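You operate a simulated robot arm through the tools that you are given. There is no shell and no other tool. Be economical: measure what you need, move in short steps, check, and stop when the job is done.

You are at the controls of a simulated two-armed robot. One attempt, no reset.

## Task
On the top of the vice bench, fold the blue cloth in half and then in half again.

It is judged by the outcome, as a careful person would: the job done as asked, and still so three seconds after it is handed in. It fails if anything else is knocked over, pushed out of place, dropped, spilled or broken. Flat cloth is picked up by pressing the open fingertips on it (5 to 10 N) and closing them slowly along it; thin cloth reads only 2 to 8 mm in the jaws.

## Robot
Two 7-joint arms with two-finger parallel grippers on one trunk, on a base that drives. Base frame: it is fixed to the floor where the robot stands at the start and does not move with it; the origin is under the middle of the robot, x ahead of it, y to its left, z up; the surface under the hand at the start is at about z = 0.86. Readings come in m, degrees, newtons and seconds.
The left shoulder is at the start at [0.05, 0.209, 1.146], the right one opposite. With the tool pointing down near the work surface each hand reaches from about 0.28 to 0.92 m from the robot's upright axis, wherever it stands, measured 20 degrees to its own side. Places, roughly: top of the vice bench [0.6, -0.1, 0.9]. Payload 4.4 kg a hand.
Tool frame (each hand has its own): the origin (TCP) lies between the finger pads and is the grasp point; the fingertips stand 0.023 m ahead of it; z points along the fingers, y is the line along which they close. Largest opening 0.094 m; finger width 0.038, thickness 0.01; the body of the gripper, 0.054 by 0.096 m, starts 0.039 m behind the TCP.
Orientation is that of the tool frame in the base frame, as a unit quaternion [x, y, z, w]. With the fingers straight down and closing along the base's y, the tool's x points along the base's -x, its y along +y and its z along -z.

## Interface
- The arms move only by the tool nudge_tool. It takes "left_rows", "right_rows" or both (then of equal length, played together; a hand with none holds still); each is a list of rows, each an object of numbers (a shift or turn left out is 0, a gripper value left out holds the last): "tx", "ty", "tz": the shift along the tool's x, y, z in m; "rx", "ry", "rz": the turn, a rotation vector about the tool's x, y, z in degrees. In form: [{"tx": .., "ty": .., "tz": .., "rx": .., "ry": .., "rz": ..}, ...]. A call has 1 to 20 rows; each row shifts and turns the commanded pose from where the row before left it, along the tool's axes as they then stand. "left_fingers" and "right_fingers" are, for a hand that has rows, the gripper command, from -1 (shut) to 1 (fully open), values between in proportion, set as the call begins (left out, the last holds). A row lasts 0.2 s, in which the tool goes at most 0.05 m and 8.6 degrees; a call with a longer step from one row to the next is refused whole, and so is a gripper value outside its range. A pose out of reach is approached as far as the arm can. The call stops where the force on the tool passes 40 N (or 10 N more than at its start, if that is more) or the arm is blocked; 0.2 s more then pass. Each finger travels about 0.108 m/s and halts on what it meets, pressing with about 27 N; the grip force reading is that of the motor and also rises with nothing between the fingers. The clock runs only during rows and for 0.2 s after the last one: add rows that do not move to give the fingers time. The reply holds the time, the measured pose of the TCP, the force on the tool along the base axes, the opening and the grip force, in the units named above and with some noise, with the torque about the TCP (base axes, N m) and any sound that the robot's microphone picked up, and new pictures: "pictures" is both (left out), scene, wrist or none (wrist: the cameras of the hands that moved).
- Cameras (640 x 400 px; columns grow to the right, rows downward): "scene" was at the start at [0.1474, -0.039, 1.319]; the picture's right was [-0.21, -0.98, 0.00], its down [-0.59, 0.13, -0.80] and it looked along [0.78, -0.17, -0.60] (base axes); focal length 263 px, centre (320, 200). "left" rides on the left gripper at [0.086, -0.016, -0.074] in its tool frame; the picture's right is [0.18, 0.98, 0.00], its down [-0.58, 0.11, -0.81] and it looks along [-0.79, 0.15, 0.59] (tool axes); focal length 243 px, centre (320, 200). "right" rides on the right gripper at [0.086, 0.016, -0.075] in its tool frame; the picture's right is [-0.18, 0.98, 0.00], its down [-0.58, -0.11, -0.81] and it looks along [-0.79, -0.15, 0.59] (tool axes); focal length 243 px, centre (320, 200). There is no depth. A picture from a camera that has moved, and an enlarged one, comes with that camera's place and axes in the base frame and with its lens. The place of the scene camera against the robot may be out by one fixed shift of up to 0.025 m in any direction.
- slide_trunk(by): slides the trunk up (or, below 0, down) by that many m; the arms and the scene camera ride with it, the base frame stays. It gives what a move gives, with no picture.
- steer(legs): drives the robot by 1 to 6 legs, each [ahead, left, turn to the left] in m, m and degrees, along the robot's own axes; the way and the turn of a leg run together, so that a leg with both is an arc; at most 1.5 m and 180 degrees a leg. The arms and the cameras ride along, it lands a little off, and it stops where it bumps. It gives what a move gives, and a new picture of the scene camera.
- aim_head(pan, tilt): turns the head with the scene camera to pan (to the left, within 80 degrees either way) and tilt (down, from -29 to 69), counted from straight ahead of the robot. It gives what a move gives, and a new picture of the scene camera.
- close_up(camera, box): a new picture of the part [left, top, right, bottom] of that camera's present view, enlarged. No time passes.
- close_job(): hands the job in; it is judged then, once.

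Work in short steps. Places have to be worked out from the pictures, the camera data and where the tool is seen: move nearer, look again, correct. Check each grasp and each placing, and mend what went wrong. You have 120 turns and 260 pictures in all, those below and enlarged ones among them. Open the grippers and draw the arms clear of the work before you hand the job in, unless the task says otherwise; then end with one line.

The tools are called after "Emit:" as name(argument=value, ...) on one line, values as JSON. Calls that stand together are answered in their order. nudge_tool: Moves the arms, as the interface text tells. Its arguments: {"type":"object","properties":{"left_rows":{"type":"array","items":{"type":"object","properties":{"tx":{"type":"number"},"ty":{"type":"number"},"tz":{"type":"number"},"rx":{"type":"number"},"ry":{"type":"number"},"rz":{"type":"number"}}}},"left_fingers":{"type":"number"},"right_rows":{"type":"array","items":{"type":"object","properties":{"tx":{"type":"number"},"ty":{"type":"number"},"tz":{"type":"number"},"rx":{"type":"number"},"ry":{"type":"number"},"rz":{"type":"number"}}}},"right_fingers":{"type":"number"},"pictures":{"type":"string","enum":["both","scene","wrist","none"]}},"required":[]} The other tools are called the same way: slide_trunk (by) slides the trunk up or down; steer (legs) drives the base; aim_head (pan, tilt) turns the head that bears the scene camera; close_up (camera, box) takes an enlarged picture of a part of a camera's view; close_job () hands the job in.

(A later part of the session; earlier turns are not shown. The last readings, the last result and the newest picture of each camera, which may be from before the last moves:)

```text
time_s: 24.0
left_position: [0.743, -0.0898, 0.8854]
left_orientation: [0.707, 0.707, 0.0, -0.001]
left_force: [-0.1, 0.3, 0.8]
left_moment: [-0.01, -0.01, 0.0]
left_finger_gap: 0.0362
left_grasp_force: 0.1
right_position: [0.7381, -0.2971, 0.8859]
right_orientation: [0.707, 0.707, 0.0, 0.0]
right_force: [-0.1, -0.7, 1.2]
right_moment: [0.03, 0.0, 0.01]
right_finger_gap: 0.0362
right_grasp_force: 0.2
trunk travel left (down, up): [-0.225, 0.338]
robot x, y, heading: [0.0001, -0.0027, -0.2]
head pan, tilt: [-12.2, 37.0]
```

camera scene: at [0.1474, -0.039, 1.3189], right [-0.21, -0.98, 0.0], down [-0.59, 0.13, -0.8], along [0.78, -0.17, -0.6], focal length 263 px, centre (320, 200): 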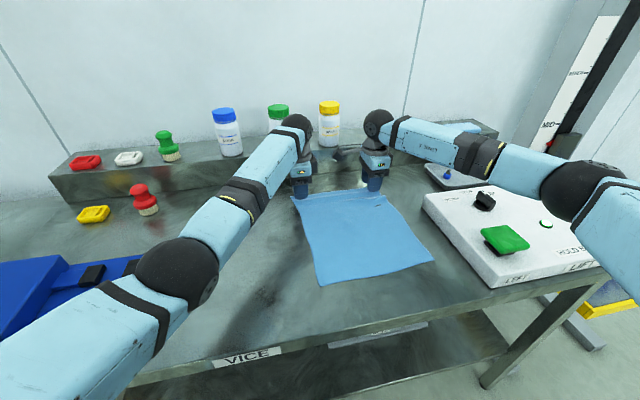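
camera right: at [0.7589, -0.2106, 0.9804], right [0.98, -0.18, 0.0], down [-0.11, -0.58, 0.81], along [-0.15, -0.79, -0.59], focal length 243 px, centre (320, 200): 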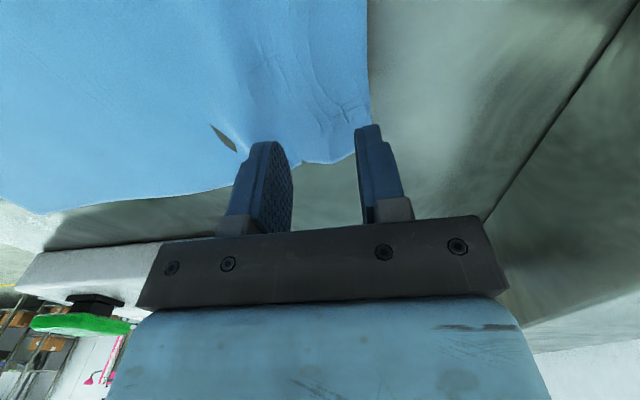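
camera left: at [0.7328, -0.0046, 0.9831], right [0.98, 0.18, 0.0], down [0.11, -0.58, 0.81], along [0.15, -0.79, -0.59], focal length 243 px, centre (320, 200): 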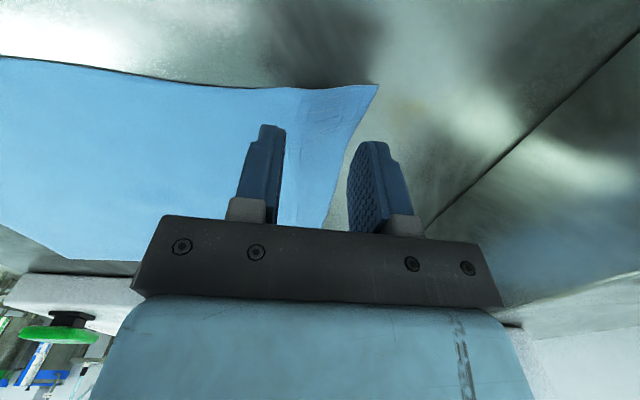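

Emit:
nudge_tool(left_rows=[{"tz": 0.0022}, {}, {}], right_rows=[{"tz": 0.0022}, {}, {}], pictures="none")

```text
time_s: 24.8
left_position: [0.7426, -0.0877, 0.8855]
left_orientation: [0.707, 0.707, 0.001, 0.002]
left_force: [2.9, 0.5, 11.3]
left_moment: [0.05, 0.06, -0.05]
left_finger_gap: 0.0356
left_grasp_force: 0.2
right_position: [0.7373, -0.2961, 0.885]
right_orientation: [0.707, 0.707, 0.001, 0.001]
right_force: [1.5, -0.3, 6.2]
right_moment: [-0.04, -0.06, 0.03]
right_finger_gap: 0.0364
right_grasp_force: 0.1
trunk travel left (down, up): [-0.225, 0.338]
robot x, y, heading: [-0.0034, -0.0033, -0.1]
head pan, tilt: [-12.2, 37.0]
```

Pressing ~11 N and ~6 N. Close in stages as in the first success.

Emit:
nudge_tool(left_rows=[{}, {}], right_rows=[{"tz": 0.0006}, {}], left_fingers=-0.5, right_fingers=-0.5, pictures="none")

Emit:
nudge_tool(left_rows=[{}, {}], right_rows=[{}, {}], left_fingers=-0.75, right_fingers=-0.75, pictures="none")

Emit:
nudge_tool(left_rows=[{}, {}, {}], right_rows=[{}, {}, {}], left_fingers=-1, right_fingers=-1, pictures="wrist")

```text
time_s: 25.4
left_position: [0.7417, -0.0889, 0.8845]
left_orientation: [0.707, 0.707, 0.0, 0.001]
left_force: [0.7, -0.5, 11.0]
left_moment: [-0.01, 0.04, 0.01]
left_finger_gap: 0.0226
left_grasp_force: 0.0
right_position: [0.7358, -0.2966, 0.8852]
right_orientation: [0.707, 0.707, 0.001, 0.002]
right_force: [-1.0, 0.4, 9.7]
right_moment: [-0.06, 0.04, 0.01]
right_finger_gap: 0.0227
right_grasp_force: 0.2
trunk travel left (down, up): [-0.225, 0.338]
robot x, y, heading: [-0.0006, -0.0016, 0.1]
head pan, tilt: [-12.2, 37.0]
```

```text
time_s: 26.0
left_position: [0.7418, -0.0898, 0.8844]
left_orientation: [0.707, 0.707, 0.0, 0.001]
left_force: [0.2, -1.0, 11.1]
left_moment: [-0.01, 0.0, -0.02]
left_finger_gap: 0.0109
left_grasp_force: 0.1
right_position: [0.7371, -0.2961, 0.8848]
right_orientation: [0.707, 0.707, 0.002, 0.001]
right_force: [0.0, -0.4, 9.6]
right_moment: [-0.06, -0.01, -0.01]
right_finger_gap: 0.0112
right_grasp_force: 0.0
trunk travel left (down, up): [-0.225, 0.338]
robot x, y, heading: [-0.001, -0.0024, -0.1]
head pan, tilt: [-12.2, 37.0]
```

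```text
time_s: 26.8
left_position: [0.7401, -0.0887, 0.8838]
left_orientation: [0.707, 0.707, 0.0, 0.001]
left_force: [0.1, -1.0, 11.0]
left_moment: [-0.03, 0.0, -0.03]
left_finger_gap: 0.0023
left_grasp_force: 26.8
right_position: [0.7362, -0.2972, 0.8832]
right_orientation: [0.707, 0.707, 0.001, 0.002]
right_force: [1.2, -0.3, 10.9]
right_moment: [-0.01, -0.06, -0.03]
right_finger_gap: 0.0026
right_grasp_force: 26.2
trunk travel left (down, up): [-0.225, 0.338]
robot x, y, heading: [0.0025, 0.0001, -0.2]
head pan, tilt: [-12.2, 37.0]
camera right: at [0.7511, -0.2103, 0.9585], right [0.98, -0.18, 0.0], down [-0.11, -0.58, 0.81], along [-0.15, -0.79, -0.59], focal length 243 px, centre (320, 200)
camera left: at [0.7244, -0.004, 0.9592], right [0.98, 0.18, 0.0], down [0.11, -0.58, 0.81], along [0.15, -0.79, -0.59], focal length 243 px, centre (320, 200)
```

right: 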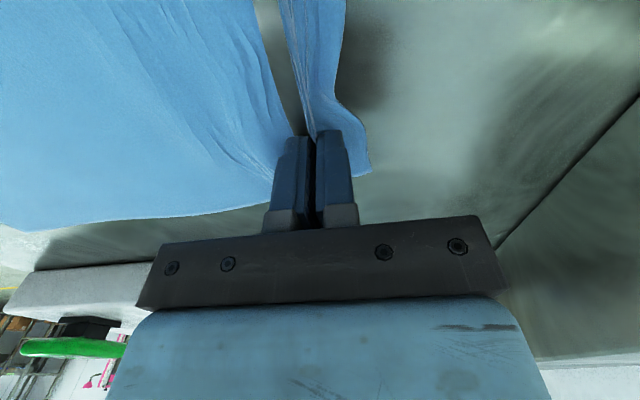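
left: 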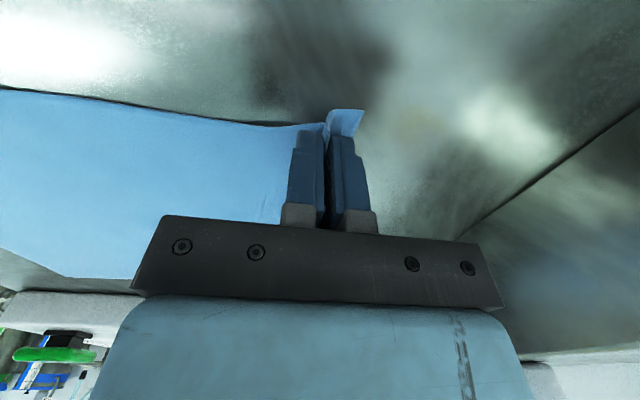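

Both hands hold cloth. Lift 6 cm, moving slightly toward me.

Emit:
nudge_tool(left_rows=[{"tz": -0.015}, {"tz": -0.015, "ty": -0.005}, {"tz": -0.015, "ty": -0.01}, {"tz": -0.015, "ty": -0.01}, {}], right_rows=[{"tz": -0.015}, {"tz": -0.015, "ty": -0.005}, {"tz": -0.015, "ty": -0.01}, {"tz": -0.015, "ty": -0.01}, {}], pictures="both")

Emit:
close_up(camera="scene", box=[240, 120, 460, 300])

```text
time_s: 28.0
left_position: [0.717, -0.0892, 0.9415]
left_orientation: [0.707, 0.707, 0.0, 0.0]
left_force: [-0.7, 0.6, -0.3]
left_moment: [-0.01, -0.01, 0.01]
left_finger_gap: 0.0026
left_grasp_force: 27.1
right_position: [0.7116, -0.2973, 0.9416]
right_orientation: [0.707, 0.707, -0.001, 0.0]
right_force: [0.2, -0.1, 0.1]
right_moment: [-0.01, 0.02, -0.03]
right_finger_gap: 0.0023
right_grasp_force: 27.3
trunk travel left (down, up): [-0.225, 0.338]
robot x, y, heading: [0.0012, -0.001, -0.0]
head pan, tilt: [-12.2, 37.0]
camera scene: at [0.1478, -0.0391, 1.3189], right [-0.21, -0.98, 0.0], down [-0.59, 0.13, -0.8], along [0.78, -0.17, -0.6], focal length 263 px, centre (320, 200)
camera right: at [0.7273, -0.2108, 1.0163], right [0.98, -0.18, 0.0], down [-0.11, -0.58, 0.81], along [-0.15, -0.79, -0.59], focal length 243 px, centre (320, 200)
camera left: at [0.7007, -0.0039, 1.0158], right [0.98, 0.18, 0.0], down [0.11, -0.58, 0.81], along [0.15, -0.79, -0.59], focal length 243 px, centre (320, 200)
```

scene: 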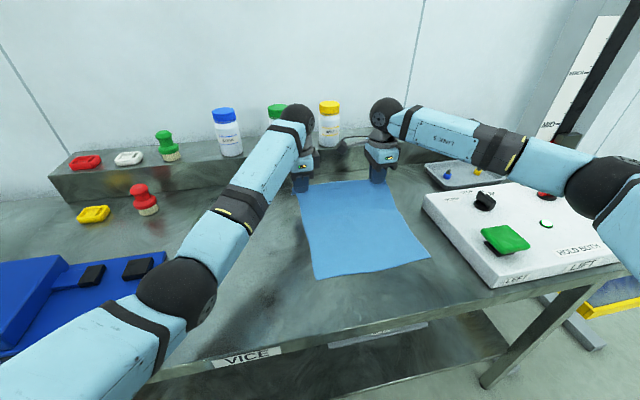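
right: 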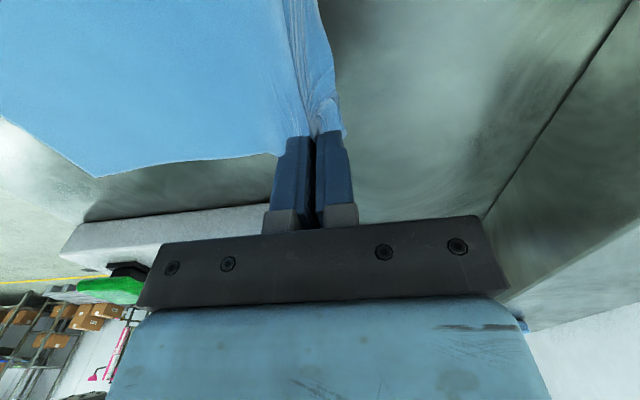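
left: 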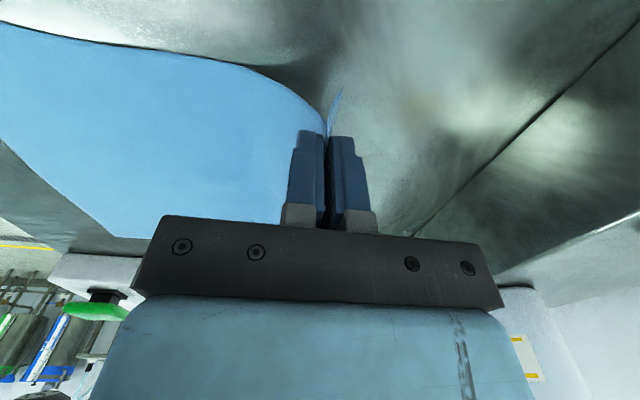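

```text
2.22 times, centred on (350, 210) of scene
camera zoom: at [0.1478, -0.0391, 1.3189], right [-0.21, -0.98, 0.0], down [-0.59, 0.13, -0.8], along [0.78, -0.17, -0.6], focal length 584 px, centre (253, 178)
```

zoom: 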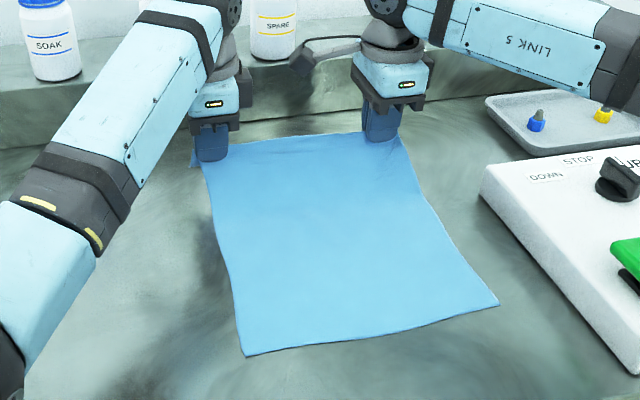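

Both corners are up; the near edge now seems to be at x≈0.476 so the fold line is ≈0.635. Carry both hands in an arc to x≈0.525 and look before lowering.

Emit:
nudge_tool(left_rows=[{"ty": -0.025, "tz": -0.02}, {"ty": -0.03, "tz": -0.015}, {"ty": -0.035}, {"ty": -0.035, "tz": 0.005}, {"ty": -0.035, "tz": 0.01}, {"ty": -0.03, "tz": 0.02}, {}], right_rows=[{"ty": -0.025, "tz": -0.02}, {"ty": -0.03, "tz": -0.015}, {"ty": -0.035}, {"ty": -0.035, "tz": 0.005}, {"ty": -0.035, "tz": 0.01}, {"ty": -0.03, "tz": 0.02}, {}], pictures="both")

Emit:
close_up(camera="scene", box=[240, 120, 460, 300])

```text
time_s: 29.6
left_position: [0.5265, -0.0886, 0.9418]
left_orientation: [0.707, 0.707, 0.0, 0.0]
left_force: [0.6, -1.2, 0.2]
left_moment: [-0.01, 0.03, -0.03]
left_finger_gap: 0.0024
left_grasp_force: 26.9
right_position: [0.523, -0.2969, 0.941]
right_orientation: [0.707, 0.707, 0.0, 0.001]
right_force: [0.4, 0.0, -1.1]
right_moment: [-0.02, -0.01, -0.03]
right_finger_gap: 0.0023
right_grasp_force: 27.0
trunk travel left (down, up): [-0.225, 0.338]
robot x, y, heading: [0.0023, -0.0004, 0.1]
head pan, tilt: [-12.2, 37.0]
camera scene: at [0.1477, -0.0388, 1.319], right [-0.21, -0.98, 0.0], down [-0.59, 0.13, -0.8], along [0.78, -0.17, -0.6], focal length 263 px, centre (320, 200)
camera right: at [0.5375, -0.2112, 1.0152], right [0.98, -0.18, 0.0], down [-0.11, -0.58, 0.81], along [-0.15, -0.79, -0.59], focal length 243 px, centre (320, 200)
camera left: at [0.5105, -0.004, 1.0164], right [0.98, 0.18, 0.0], down [0.11, -0.58, 0.81], along [0.15, -0.79, -0.59], focal length 243 px, centre (320, 200)
```

scene: 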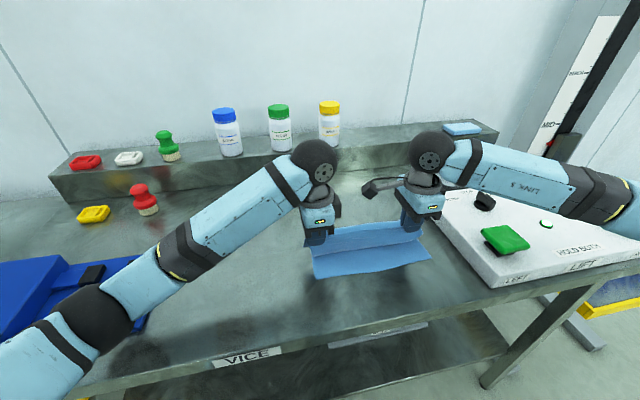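
right: 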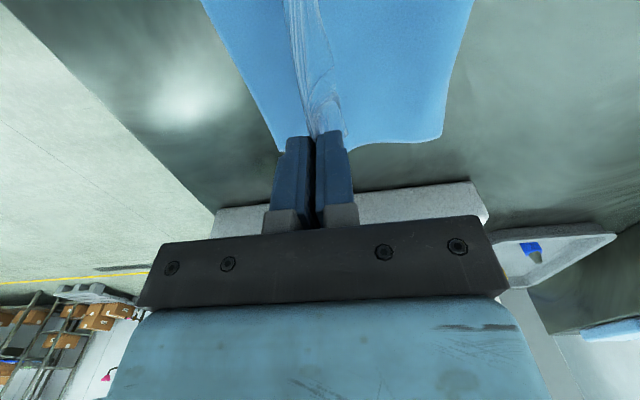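
left: 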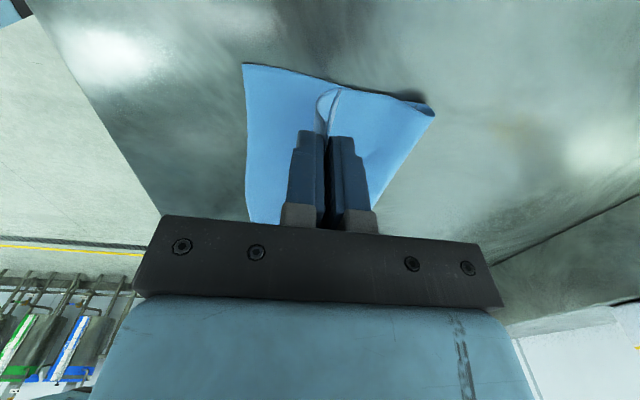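

```text
2.22 times, centred on (350, 210) of scene
camera zoom: at [0.1477, -0.0388, 1.319], right [-0.21, -0.98, 0.0], down [-0.59, 0.13, -0.8], along [0.78, -0.17, -0.6], focal length 584 px, centre (253, 178)
```

zoom: 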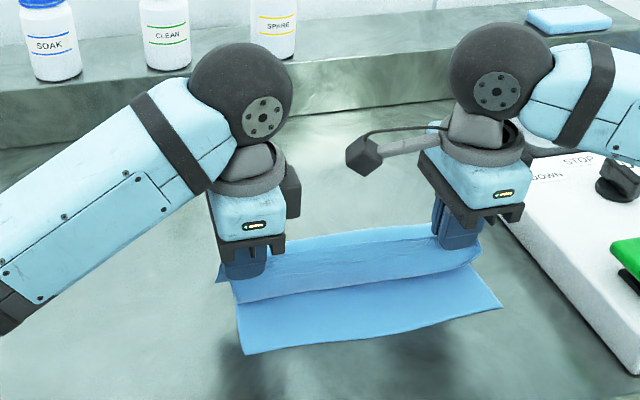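

The fold is forming well with the hold line 48 mm inside the near edge (x≈0.478), as planned. Lower onto the cloth.

Emit:
nudge_tool(left_rows=[{"tz": 0.013}, {"tz": 0.013}, {"tz": 0.013}, {"tz": 0.012}, {}], right_rows=[{"tz": 0.013}, {"tz": 0.013}, {"tz": 0.013}, {"tz": 0.012}, {}], pictures="wrist")

```text
time_s: 30.8
left_position: [0.5295, -0.0942, 0.8991]
left_orientation: [0.708, 0.706, 0.008, 0.004]
left_force: [0.6, -0.2, 0.1]
left_moment: [0.0, 0.03, 0.01]
left_finger_gap: 0.0027
left_grasp_force: 27.1
right_position: [0.5223, -0.3003, 0.8914]
right_orientation: [0.708, 0.706, 0.002, -0.002]
right_force: [0.2, 0.2, 1.1]
right_moment: [0.02, 0.02, -0.01]
right_finger_gap: 0.0019
right_grasp_force: 27.2
trunk travel left (down, up): [-0.225, 0.338]
robot x, y, heading: [-0.0035, -0.0001, -0.1]
head pan, tilt: [-12.2, 37.0]
camera right: at [0.5373, -0.215, 0.9653], right [0.98, -0.19, 0.0], down [-0.11, -0.59, 0.8], along [-0.15, -0.79, -0.6], focal length 243 px, centre (320, 200)
camera left: at [0.5131, -0.0095, 0.975], right [0.98, 0.18, 0.02], down [0.09, -0.59, 0.8], along [0.16, -0.79, -0.59], focal length 243 px, centre (320, 200)
```

right: 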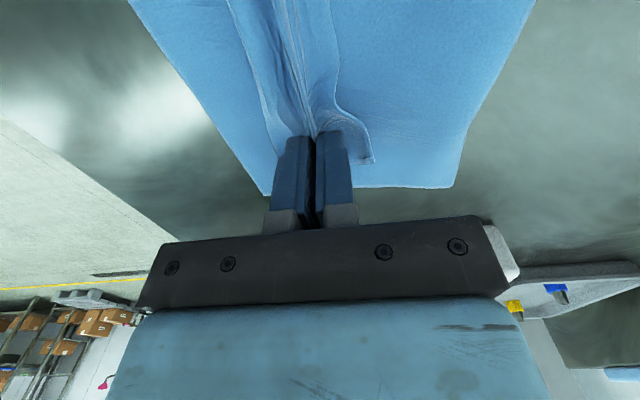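
left: 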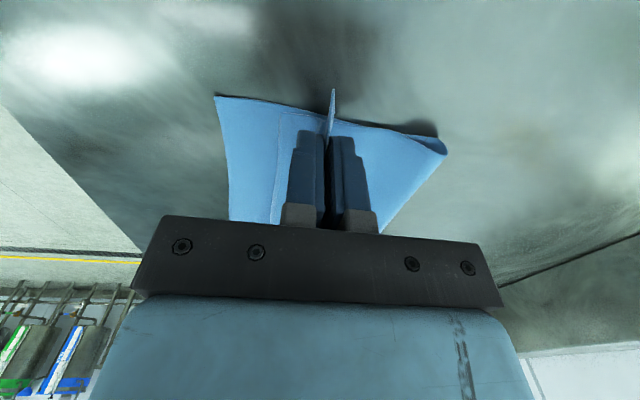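

Left hand stops slightly high (kinematic limit), but the folded edge lies on the cloth. Open slightly to free the loop.

Emit:
nudge_tool(left_rows=[{}, {}, {}], right_rows=[{}, {}, {}], left_fingers=-0.6, right_fingers=-0.6, pictures="both")

```text
time_s: 31.6
left_position: [0.531, -0.0931, 0.9]
left_orientation: [0.707, 0.707, 0.009, 0.004]
left_force: [0.2, 0.1, 0.7]
left_moment: [0.01, 0.01, 0.0]
left_finger_gap: 0.0188
left_grasp_force: 0.0
right_position: [0.5207, -0.3008, 0.8894]
right_orientation: [0.707, 0.707, 0.003, -0.003]
right_force: [-0.5, 0.7, -0.3]
right_moment: [0.0, 0.0, 0.0]
right_finger_gap: 0.0188
right_grasp_force: 0.0
trunk travel left (down, up): [-0.225, 0.338]
robot x, y, heading: [0.0014, -0.0008, -0.1]
head pan, tilt: [-12.2, 37.0]
camera scene: at [0.1455, -0.0462, 1.3195], right [-0.21, -0.98, -0.01], down [-0.59, 0.13, -0.8], along [0.78, -0.16, -0.6], focal length 263 px, centre (320, 200)
camera right: at [0.5368, -0.2148, 0.9645], right [0.98, -0.18, 0.0], down [-0.11, -0.59, 0.8], along [-0.15, -0.79, -0.6], focal length 243 px, centre (320, 200)
camera left: at [0.5128, -0.0094, 0.9751], right [0.98, 0.18, 0.02], down [0.09, -0.59, 0.8], along [0.16, -0.79, -0.59], focal length 243 px, centre (320, 200)
```

scene: 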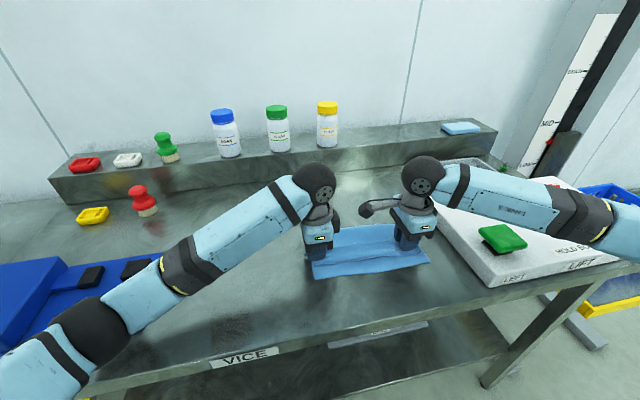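
right: 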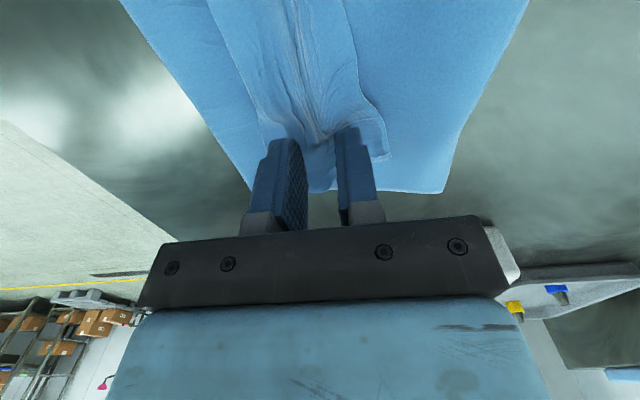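
left: 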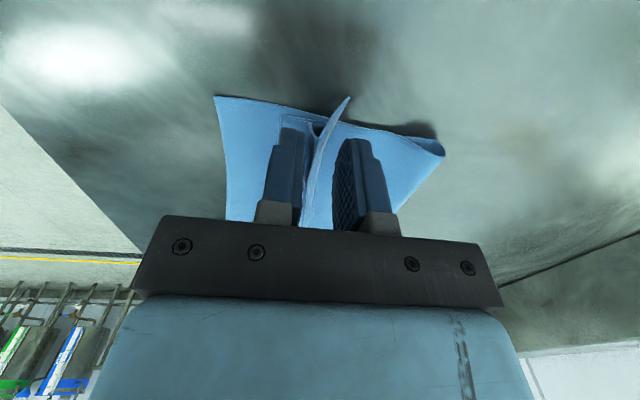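

The scene camera shifted slightly and the left hand is tilted: an arm link may be resting on something (vice or panel). Lift both hands straight up and inspect.

Emit:
nudge_tool(left_rows=[{"tz": -0.02}, {"tz": -0.03}, {"tz": -0.03}, {}], right_rows=[{"tz": -0.02}, {"tz": -0.03}, {"tz": -0.03}, {}], pictures="both")

Emit:
close_up(camera="scene", box=[240, 170, 460, 300])

Emit:
close_up(camera="scene", box=[0, 220, 240, 400])

```text
time_s: 32.6
left_position: [0.5288, -0.0893, 0.9707]
left_orientation: [0.707, 0.707, 0.0, 0.0]
left_force: [1.1, 0.6, 0.8]
left_moment: [0.03, 0.01, -0.01]
left_finger_gap: 0.0188
left_grasp_force: 0.1
right_position: [0.5237, -0.2965, 0.9701]
right_orientation: [0.707, 0.707, 0.0, 0.0]
right_force: [0.5, 0.0, -0.1]
right_moment: [-0.02, 0.01, -0.03]
right_finger_gap: 0.0186
right_grasp_force: 0.0
trunk travel left (down, up): [-0.225, 0.338]
robot x, y, heading: [0.0019, 0.001, 0.2]
head pan, tilt: [-12.2, 37.0]
camera scene: at [0.1479, -0.0395, 1.3186], right [-0.21, -0.98, 0.0], down [-0.59, 0.13, -0.8], along [0.78, -0.17, -0.6], focal length 263 px, centre (320, 200)
camera right: at [0.5385, -0.2112, 1.0442], right [0.98, -0.18, 0.0], down [-0.11, -0.58, 0.81], along [-0.15, -0.79, -0.59], focal length 243 px, centre (320, 200)
camera left: at [0.5124, -0.0042, 1.0453], right [0.98, 0.18, 0.0], down [0.11, -0.58, 0.81], along [0.15, -0.79, -0.59], focal length 243 px, centre (320, 200)
```

scene: 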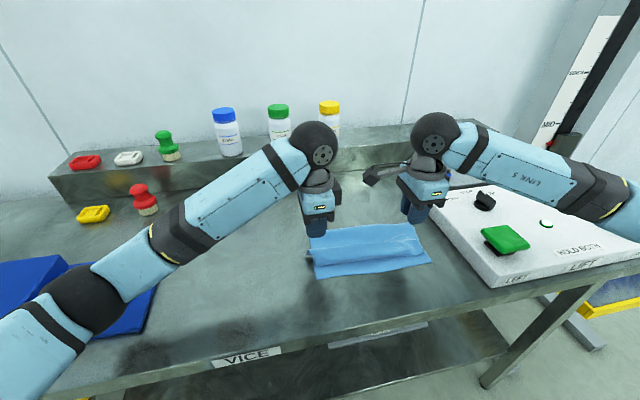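
right: 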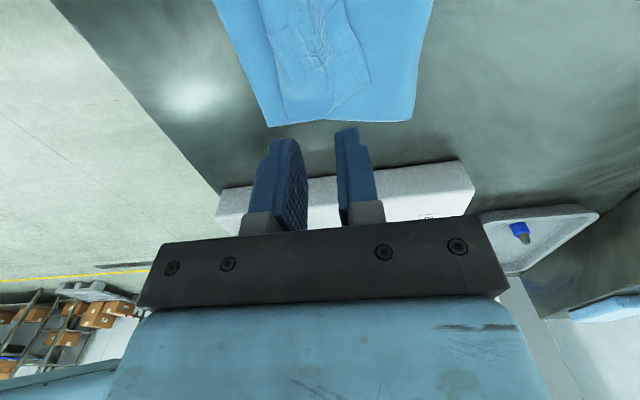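
left: 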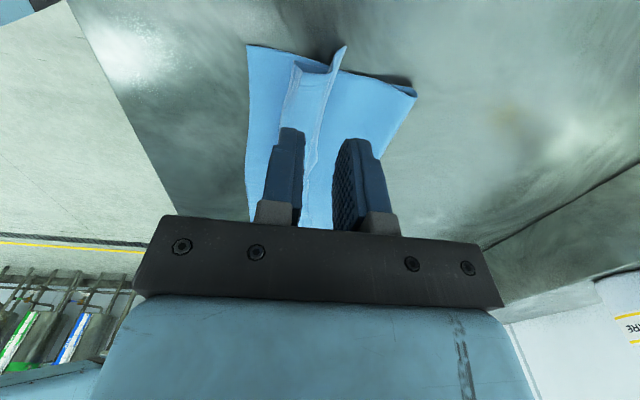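

```text
2.91 times, centred on (350, 235) of scene
camera zoom: at [0.1479, -0.0395, 1.3186], right [-0.21, -0.98, 0.0], down [-0.59, 0.13, -0.8], along [0.78, -0.17, -0.6], focal length 764 px, centre (233, 98)
```

zoom: 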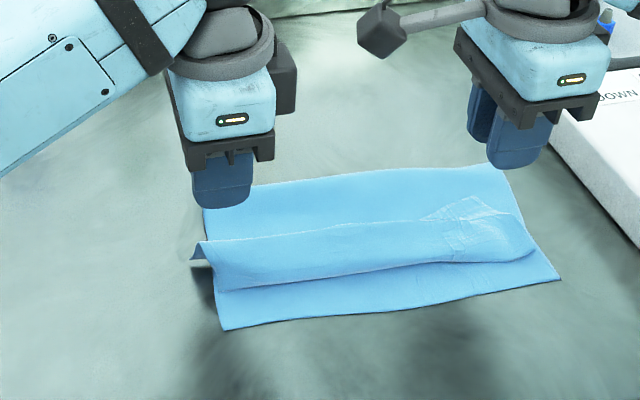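

```text
2.22 times, centred on (120, 310) of scene
camera zoom: at [0.1479, -0.0395, 1.3186], right [-0.21, -0.98, 0.0], down [-0.59, 0.13, -0.8], along [0.78, -0.17, -0.6], focal length 584 px, centre (764, -44)
```

zoom: 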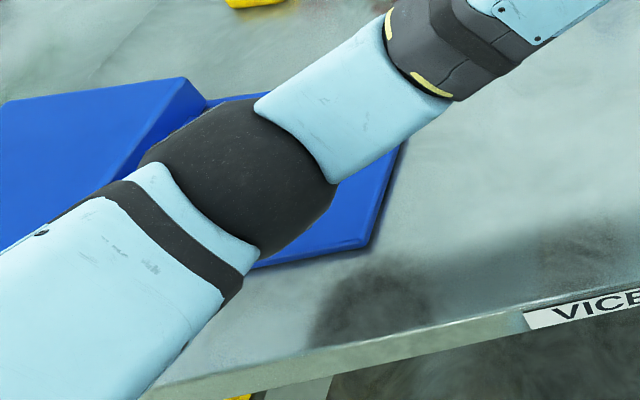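

As suspected, the left elbow is over the vice. The fold is in place with a flipped hem on top. Raise the trunk so the elbows stay clear, then recheck.

Emit:
slide_trunk(by=0.2)

Emit:
aim_head(pan=-12, tilt=52)

Emit:
close_up(camera="scene", box=[200, 120, 460, 290])

```text
time_s: 34.8
left_position: [0.5278, -0.0886, 1.1711]
left_orientation: [0.707, 0.707, 0.0, 0.0]
left_force: [0.6, -0.6, 0.3]
left_moment: [-0.01, -0.03, -0.02]
left_finger_gap: 0.0188
left_grasp_force: 0.1
right_position: [0.5221, -0.2959, 1.1706]
right_orientation: [0.707, 0.707, 0.0, 0.0]
right_force: [0.5, -0.2, -1.0]
right_moment: [-0.02, -0.01, 0.04]
right_finger_gap: 0.019
right_grasp_force: 0.0
trunk travel left (down, up): [-0.425, 0.138]
robot x, y, heading: [0.0009, -0.0002, 0.1]
head pan, tilt: [-12.2, 37.0]
```

```text
time_s: 35.5
left_position: [0.5289, -0.0885, 1.1725]
left_orientation: [0.707, 0.708, -0.001, 0.0]
left_force: [0.2, 0.2, 0.6]
left_moment: [0.01, -0.01, -0.01]
left_finger_gap: 0.0186
left_grasp_force: 0.1
right_position: [0.5234, -0.296, 1.1705]
right_orientation: [0.708, 0.707, 0.0, 0.0]
right_force: [0.0, -1.0, 0.2]
right_moment: [0.0, 0.01, 0.01]
right_finger_gap: 0.0189
right_grasp_force: 0.1
trunk travel left (down, up): [-0.425, 0.138]
robot x, y, heading: [0.0014, 0.0001, 0.2]
head pan, tilt: [-12.0, 52.0]
camera scene: at [0.1359, -0.0363, 1.4977], right [-0.21, -0.98, 0.0], down [-0.77, 0.16, -0.62], along [0.6, -0.13, -0.79], focal length 263 px, centre (320, 200)
```

scene: 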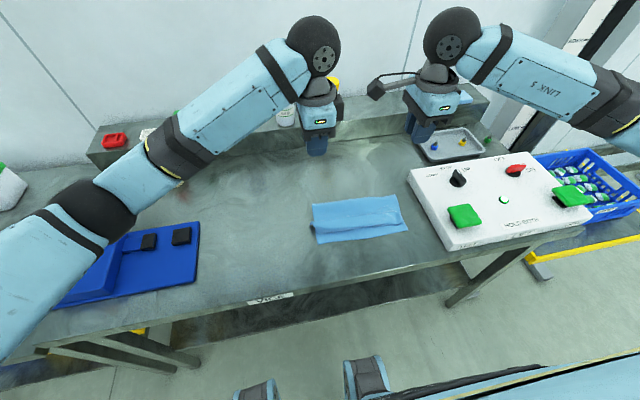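

```text
2.35 times, centred on (330, 205) of scene
camera zoom: at [0.1359, -0.0363, 1.4977], right [-0.21, -0.98, 0.0], down [-0.77, 0.16, -0.62], along [0.6, -0.13, -0.79], focal length 618 px, centre (296, 188)
```

zoom: 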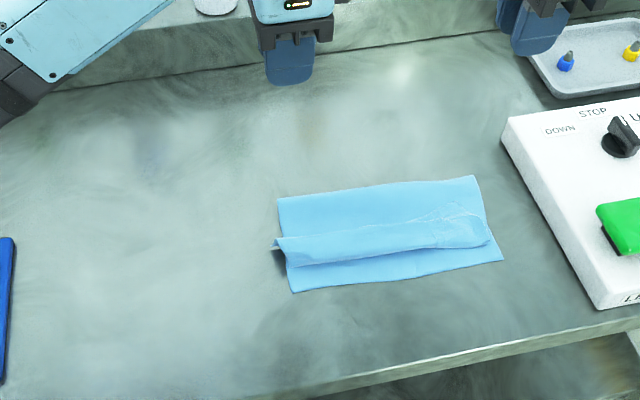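

The view is clear now: folded rectangle with a hem flipped on top. I'll bring closed fingertips down behind (far side of) the hem's free edge and look from the wrists.

Emit:
nudge_tool(left_rows=[{"ty": 0.03, "tz": 0.045}, {"ty": 0.03, "tz": 0.04}, {"tz": 0.045}, {"tz": 0.045}, {"tz": 0.045}, {}], right_rows=[{"ty": 0.03, "tz": 0.045}, {"ty": 0.03, "tz": 0.04}, {"tz": 0.045}, {"tz": 0.045}, {"tz": 0.045}, {}], left_fingers=-1, right_fingers=-1, pictures="both")

Emit:
close_up(camera="scene", box=[260, 150, 440, 270])

```text
refused: row 1 steps farther than a row can; nothing moved
```

```text
3.33 times, centred on (350, 210) of scene
camera zoom: at [0.1359, -0.0363, 1.4977], right [-0.21, -0.98, 0.0], down [-0.77, 0.16, -0.62], along [0.6, -0.13, -0.79], focal length 875 px, centre (220, 167)
```

zoom: 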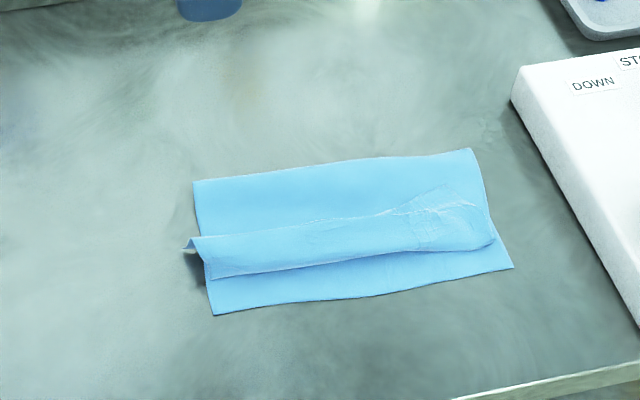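

Row too long; redo with smaller steps.

Emit:
nudge_tool(left_rows=[{"ty": 0.02, "tz": 0.04}, {"ty": 0.02, "tz": 0.04}, {"ty": 0.02, "tz": 0.04}, {"tz": 0.045}, {"tz": 0.045}, {"tz": 0.03}, {}], right_rows=[{"ty": 0.02, "tz": 0.04}, {"ty": 0.02, "tz": 0.04}, {"ty": 0.02, "tz": 0.04}, {"tz": 0.045}, {"tz": 0.045}, {"tz": 0.03}, {}], left_fingers=-1, right_fingers=-1, pictures="both")

```text
time_s: 37.1
left_position: [0.5883, -0.0867, 0.9328]
left_orientation: [0.707, 0.707, 0.001, 0.001]
left_force: [1.1, 0.3, -0.1]
left_moment: [0.0, 0.0, 0.03]
left_finger_gap: 0.0002
left_grasp_force: 26.6
right_position: [0.5837, -0.2969, 0.9317]
right_orientation: [0.708, 0.707, 0.0, 0.0]
right_force: [-0.8, 0.2, 0.3]
right_moment: [0.0, 0.02, 0.02]
right_finger_gap: 0.0
right_grasp_force: 26.9
trunk travel left (down, up): [-0.425, 0.138]
robot x, y, heading: [-0.0028, 0.0025, -0.1]
head pan, tilt: [-12.0, 52.0]
camera scene: at [0.1354, -0.0362, 1.4977], right [-0.21, -0.98, 0.0], down [-0.77, 0.16, -0.62], along [0.6, -0.13, -0.79], focal length 263 px, centre (320, 200)
camera right: at [0.5978, -0.211, 1.0055], right [0.98, -0.18, 0.0], down [-0.11, -0.58, 0.81], along [-0.15, -0.79, -0.59], focal length 243 px, centre (320, 200)
camera left: at [0.572, -0.0025, 1.0082], right [0.98, 0.18, 0.0], down [0.11, -0.58, 0.81], along [0.15, -0.79, -0.59], focal length 243 px, centre (320, 200)
```

scene: 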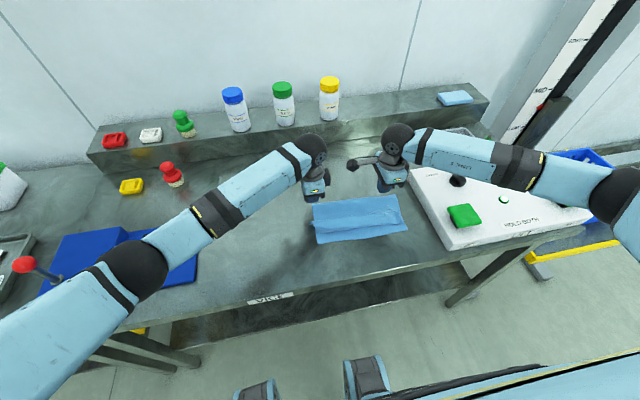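
right: 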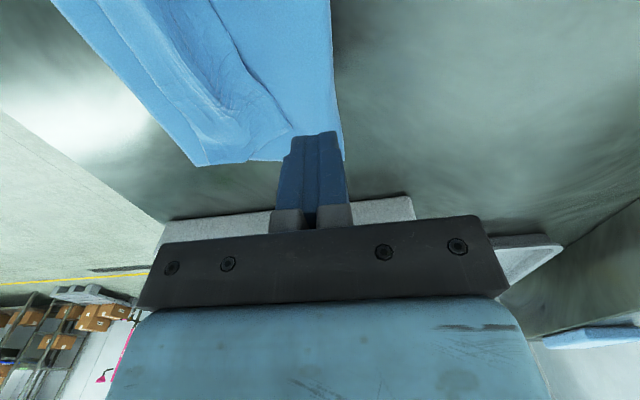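
left: 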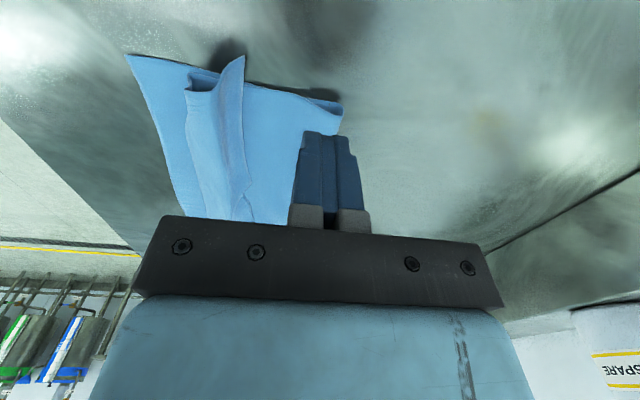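

Hem free edge is at x≈0.545–0.56, and my closed tips are at 0.585, behind it. Lower to light contact with the folded cloth.

Emit:
nudge_tool(left_rows=[{"tz": 0.015}, {"tz": 0.015}, {"tz": 0.011}, {}], right_rows=[{"tz": 0.015}, {"tz": 0.015}, {"tz": 0.01}, {}], pictures="both")

```text
time_s: 38.1
left_position: [0.5869, -0.0885, 0.8915]
left_orientation: [0.707, 0.707, 0.0, 0.0]
left_force: [-0.7, -0.4, 0.0]
left_moment: [-0.01, -0.02, -0.01]
left_finger_gap: 0.0
left_grasp_force: 27.1
right_position: [0.5842, -0.2957, 0.8897]
right_orientation: [0.707, 0.707, -0.001, 0.0]
right_force: [-0.1, 0.5, 0.1]
right_moment: [0.01, -0.02, -0.01]
right_finger_gap: 0.0
right_grasp_force: 27.1
trunk travel left (down, up): [-0.425, 0.138]
robot x, y, heading: [-0.0026, -0.002, -0.1]
head pan, tilt: [-12.0, 52.0]
camera scene: at [0.1357, -0.0363, 1.4977], right [-0.21, -0.98, 0.0], down [-0.77, 0.16, -0.62], along [0.6, -0.13, -0.79], focal length 263 px, centre (320, 200)
camera right: at [0.5986, -0.2105, 0.9644], right [0.98, -0.18, 0.0], down [-0.11, -0.58, 0.81], along [-0.15, -0.79, -0.59], focal length 243 px, centre (320, 200)
camera left: at [0.5714, -0.003, 0.9666], right [0.98, 0.18, 0.0], down [0.11, -0.58, 0.81], along [0.15, -0.79, -0.59], focal length 243 px, centre (320, 200)
```

scene: 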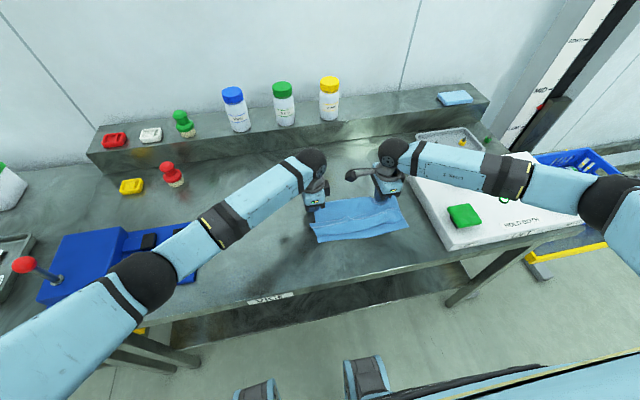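
right: 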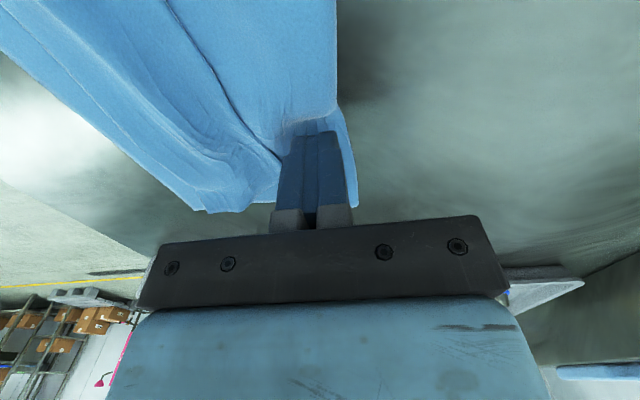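
left: 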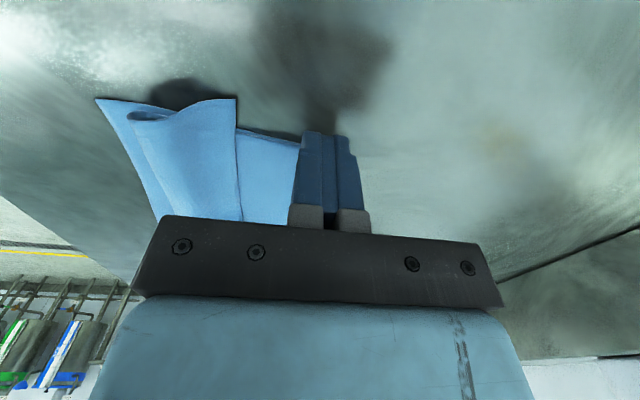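

Contact height looks right. Sweep both hands toward me to roll the hem's free edge out.

Emit:
nudge_tool(left_rows=[{"ty": -0.012, "tz": 0.001}, {"ty": -0.012}, {"ty": -0.012}, {"ty": -0.012}, {"ty": -0.012}, {"ty": -0.012}, {}], right_rows=[{"ty": -0.012}, {"ty": -0.012}, {"ty": -0.012}, {"ty": -0.012}, {"ty": -0.012}, {"ty": -0.012}, {}], pictures="both")

Emit:
close_up(camera="scene", box=[260, 150, 440, 270])

```text
time_s: 39.7
left_position: [0.516, -0.089, 0.8896]
left_orientation: [0.707, 0.707, 0.001, 0.0]
left_force: [0.6, 0.2, -0.2]
left_moment: [-0.01, -0.01, 0.04]
left_finger_gap: 0.0
left_grasp_force: 26.7
right_position: [0.5109, -0.2964, 0.8896]
right_orientation: [0.707, 0.707, 0.0, -0.001]
right_force: [0.5, 0.9, 0.7]
right_moment: [0.02, -0.03, 0.01]
right_finger_gap: 0.0002
right_grasp_force: 27.6
trunk travel left (down, up): [-0.425, 0.138]
robot x, y, heading: [-0.0007, -0.0003, -0.1]
head pan, tilt: [-12.0, 52.0]
camera scene: at [0.1363, -0.0362, 1.4976], right [-0.21, -0.98, 0.0], down [-0.77, 0.16, -0.62], along [0.6, -0.13, -0.79], focal length 263 px, centre (320, 200)
camera right: at [0.5266, -0.211, 0.9635], right [0.98, -0.18, 0.0], down [-0.11, -0.58, 0.81], along [-0.15, -0.79, -0.59], focal length 243 px, centre (320, 200)
camera left: at [0.5001, -0.0041, 0.9642], right [0.98, 0.18, 0.0], down [0.11, -0.58, 0.81], along [0.15, -0.79, -0.59], focal length 243 px, centre (320, 200)
```

scene: 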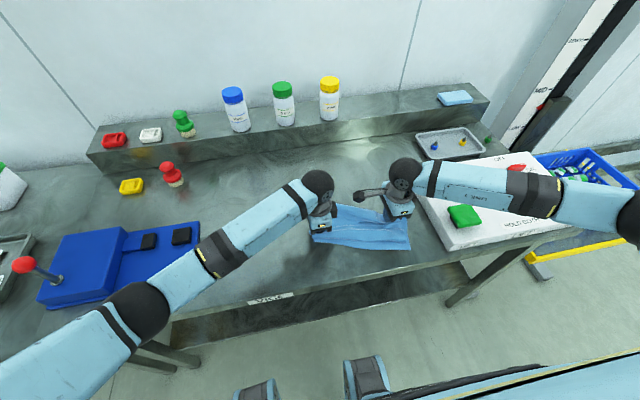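
right: 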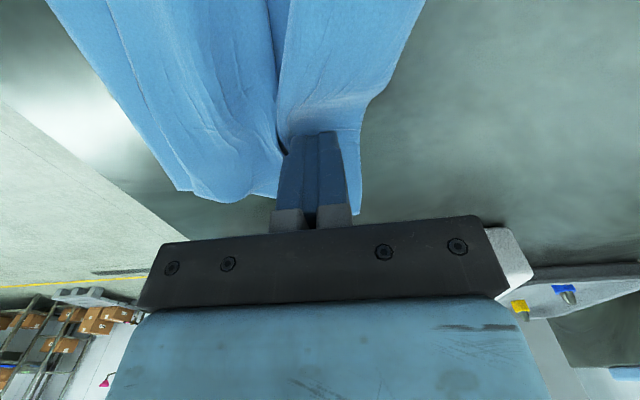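
left: 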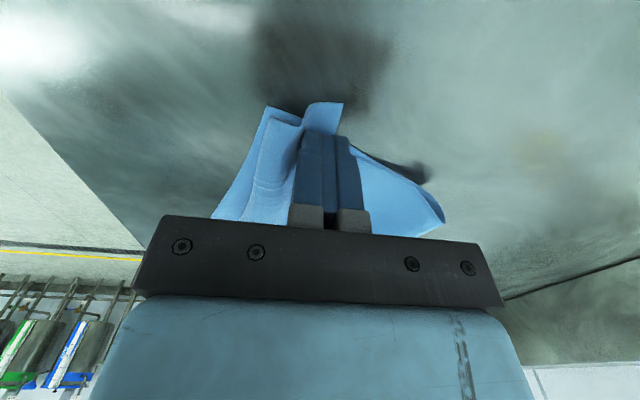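

```text
3.33 times, centred on (350, 210) of scene
camera zoom: at [0.1363, -0.0362, 1.4976], right [-0.21, -0.98, 0.0], down [-0.77, 0.16, -0.62], along [0.6, -0.13, -0.79], focal length 875 px, centre (220, 167)
```

zoom: 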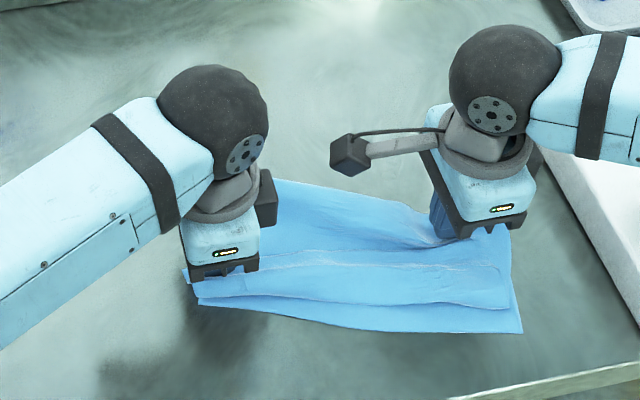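

The right hand dragged the whole cloth toward me instead of rolling the hem. Stop, lift both hands away and look.

Emit:
nudge_tool(left_rows=[{"tz": -0.03}, {"tz": -0.04}, {"tz": -0.04, "tx": 0.02}, {"ty": 0.04}, {"ty": 0.04}, {"ty": 0.04}], right_rows=[{"tz": -0.03}, {"tz": -0.04}, {"tz": -0.04}, {"ty": 0.04}, {"ty": 0.04}, {"ty": 0.04}], pictures="both")

Emit:
close_up(camera="scene", box=[260, 150, 440, 270])

```text
time_s: 41.1
left_position: [0.6387, -0.0701, 0.9974]
left_orientation: [0.707, 0.707, -0.001, -0.001]
left_force: [0.5, 0.0, -0.4]
left_moment: [-0.05, 0.04, 0.0]
left_finger_gap: 0.0
left_grasp_force: 27.1
right_position: [0.6324, -0.2949, 0.9994]
right_orientation: [0.707, 0.707, -0.001, -0.001]
right_force: [0.0, 0.4, 0.3]
right_moment: [0.0, 0.05, -0.02]
right_finger_gap: 0.0
right_grasp_force: 27.4
trunk travel left (down, up): [-0.425, 0.138]
robot x, y, heading: [0.0013, 0.0031, 0.1]
head pan, tilt: [-12.0, 52.0]
camera scene: at [0.1382, -0.0361, 1.4973], right [-0.21, -0.98, 0.0], down [-0.77, 0.16, -0.61], along [0.6, -0.13, -0.79], focal length 263 px, centre (320, 200)
camera right: at [0.6477, -0.2085, 1.0725], right [0.98, -0.18, 0.0], down [-0.11, -0.58, 0.81], along [-0.15, -0.79, -0.59], focal length 243 px, centre (320, 200)
camera left: at [0.6221, 0.0148, 1.0719], right [0.98, 0.18, 0.0], down [0.11, -0.58, 0.81], along [0.15, -0.79, -0.59], focal length 243 px, centre (320, 200)
```

scene: 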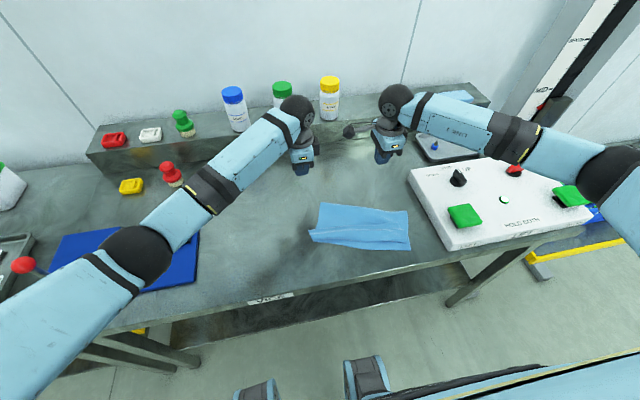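
right: 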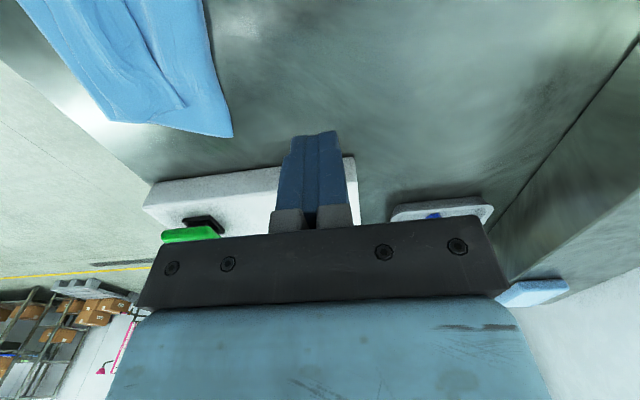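
left: 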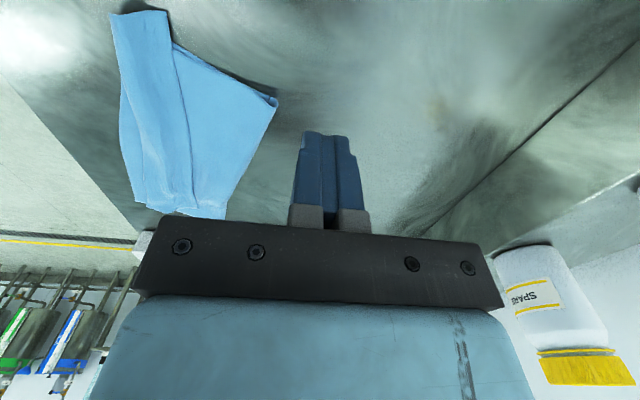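

```text
3.33 times, centred on (350, 210) of scene
camera zoom: at [0.1382, -0.0361, 1.4973], right [-0.21, -0.98, 0.0], down [-0.77, 0.16, -0.61], along [0.6, -0.13, -0.79], focal length 875 px, centre (220, 167)
```

zoom: 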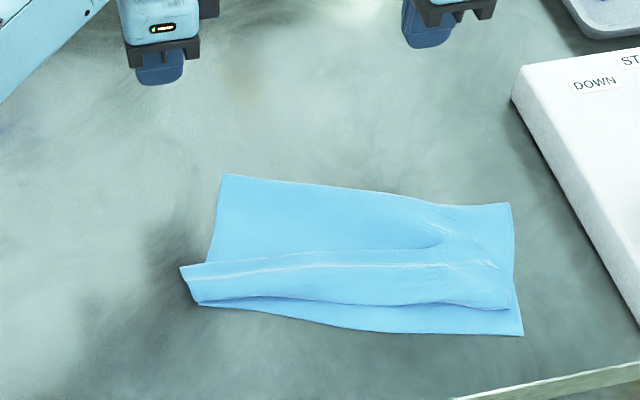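

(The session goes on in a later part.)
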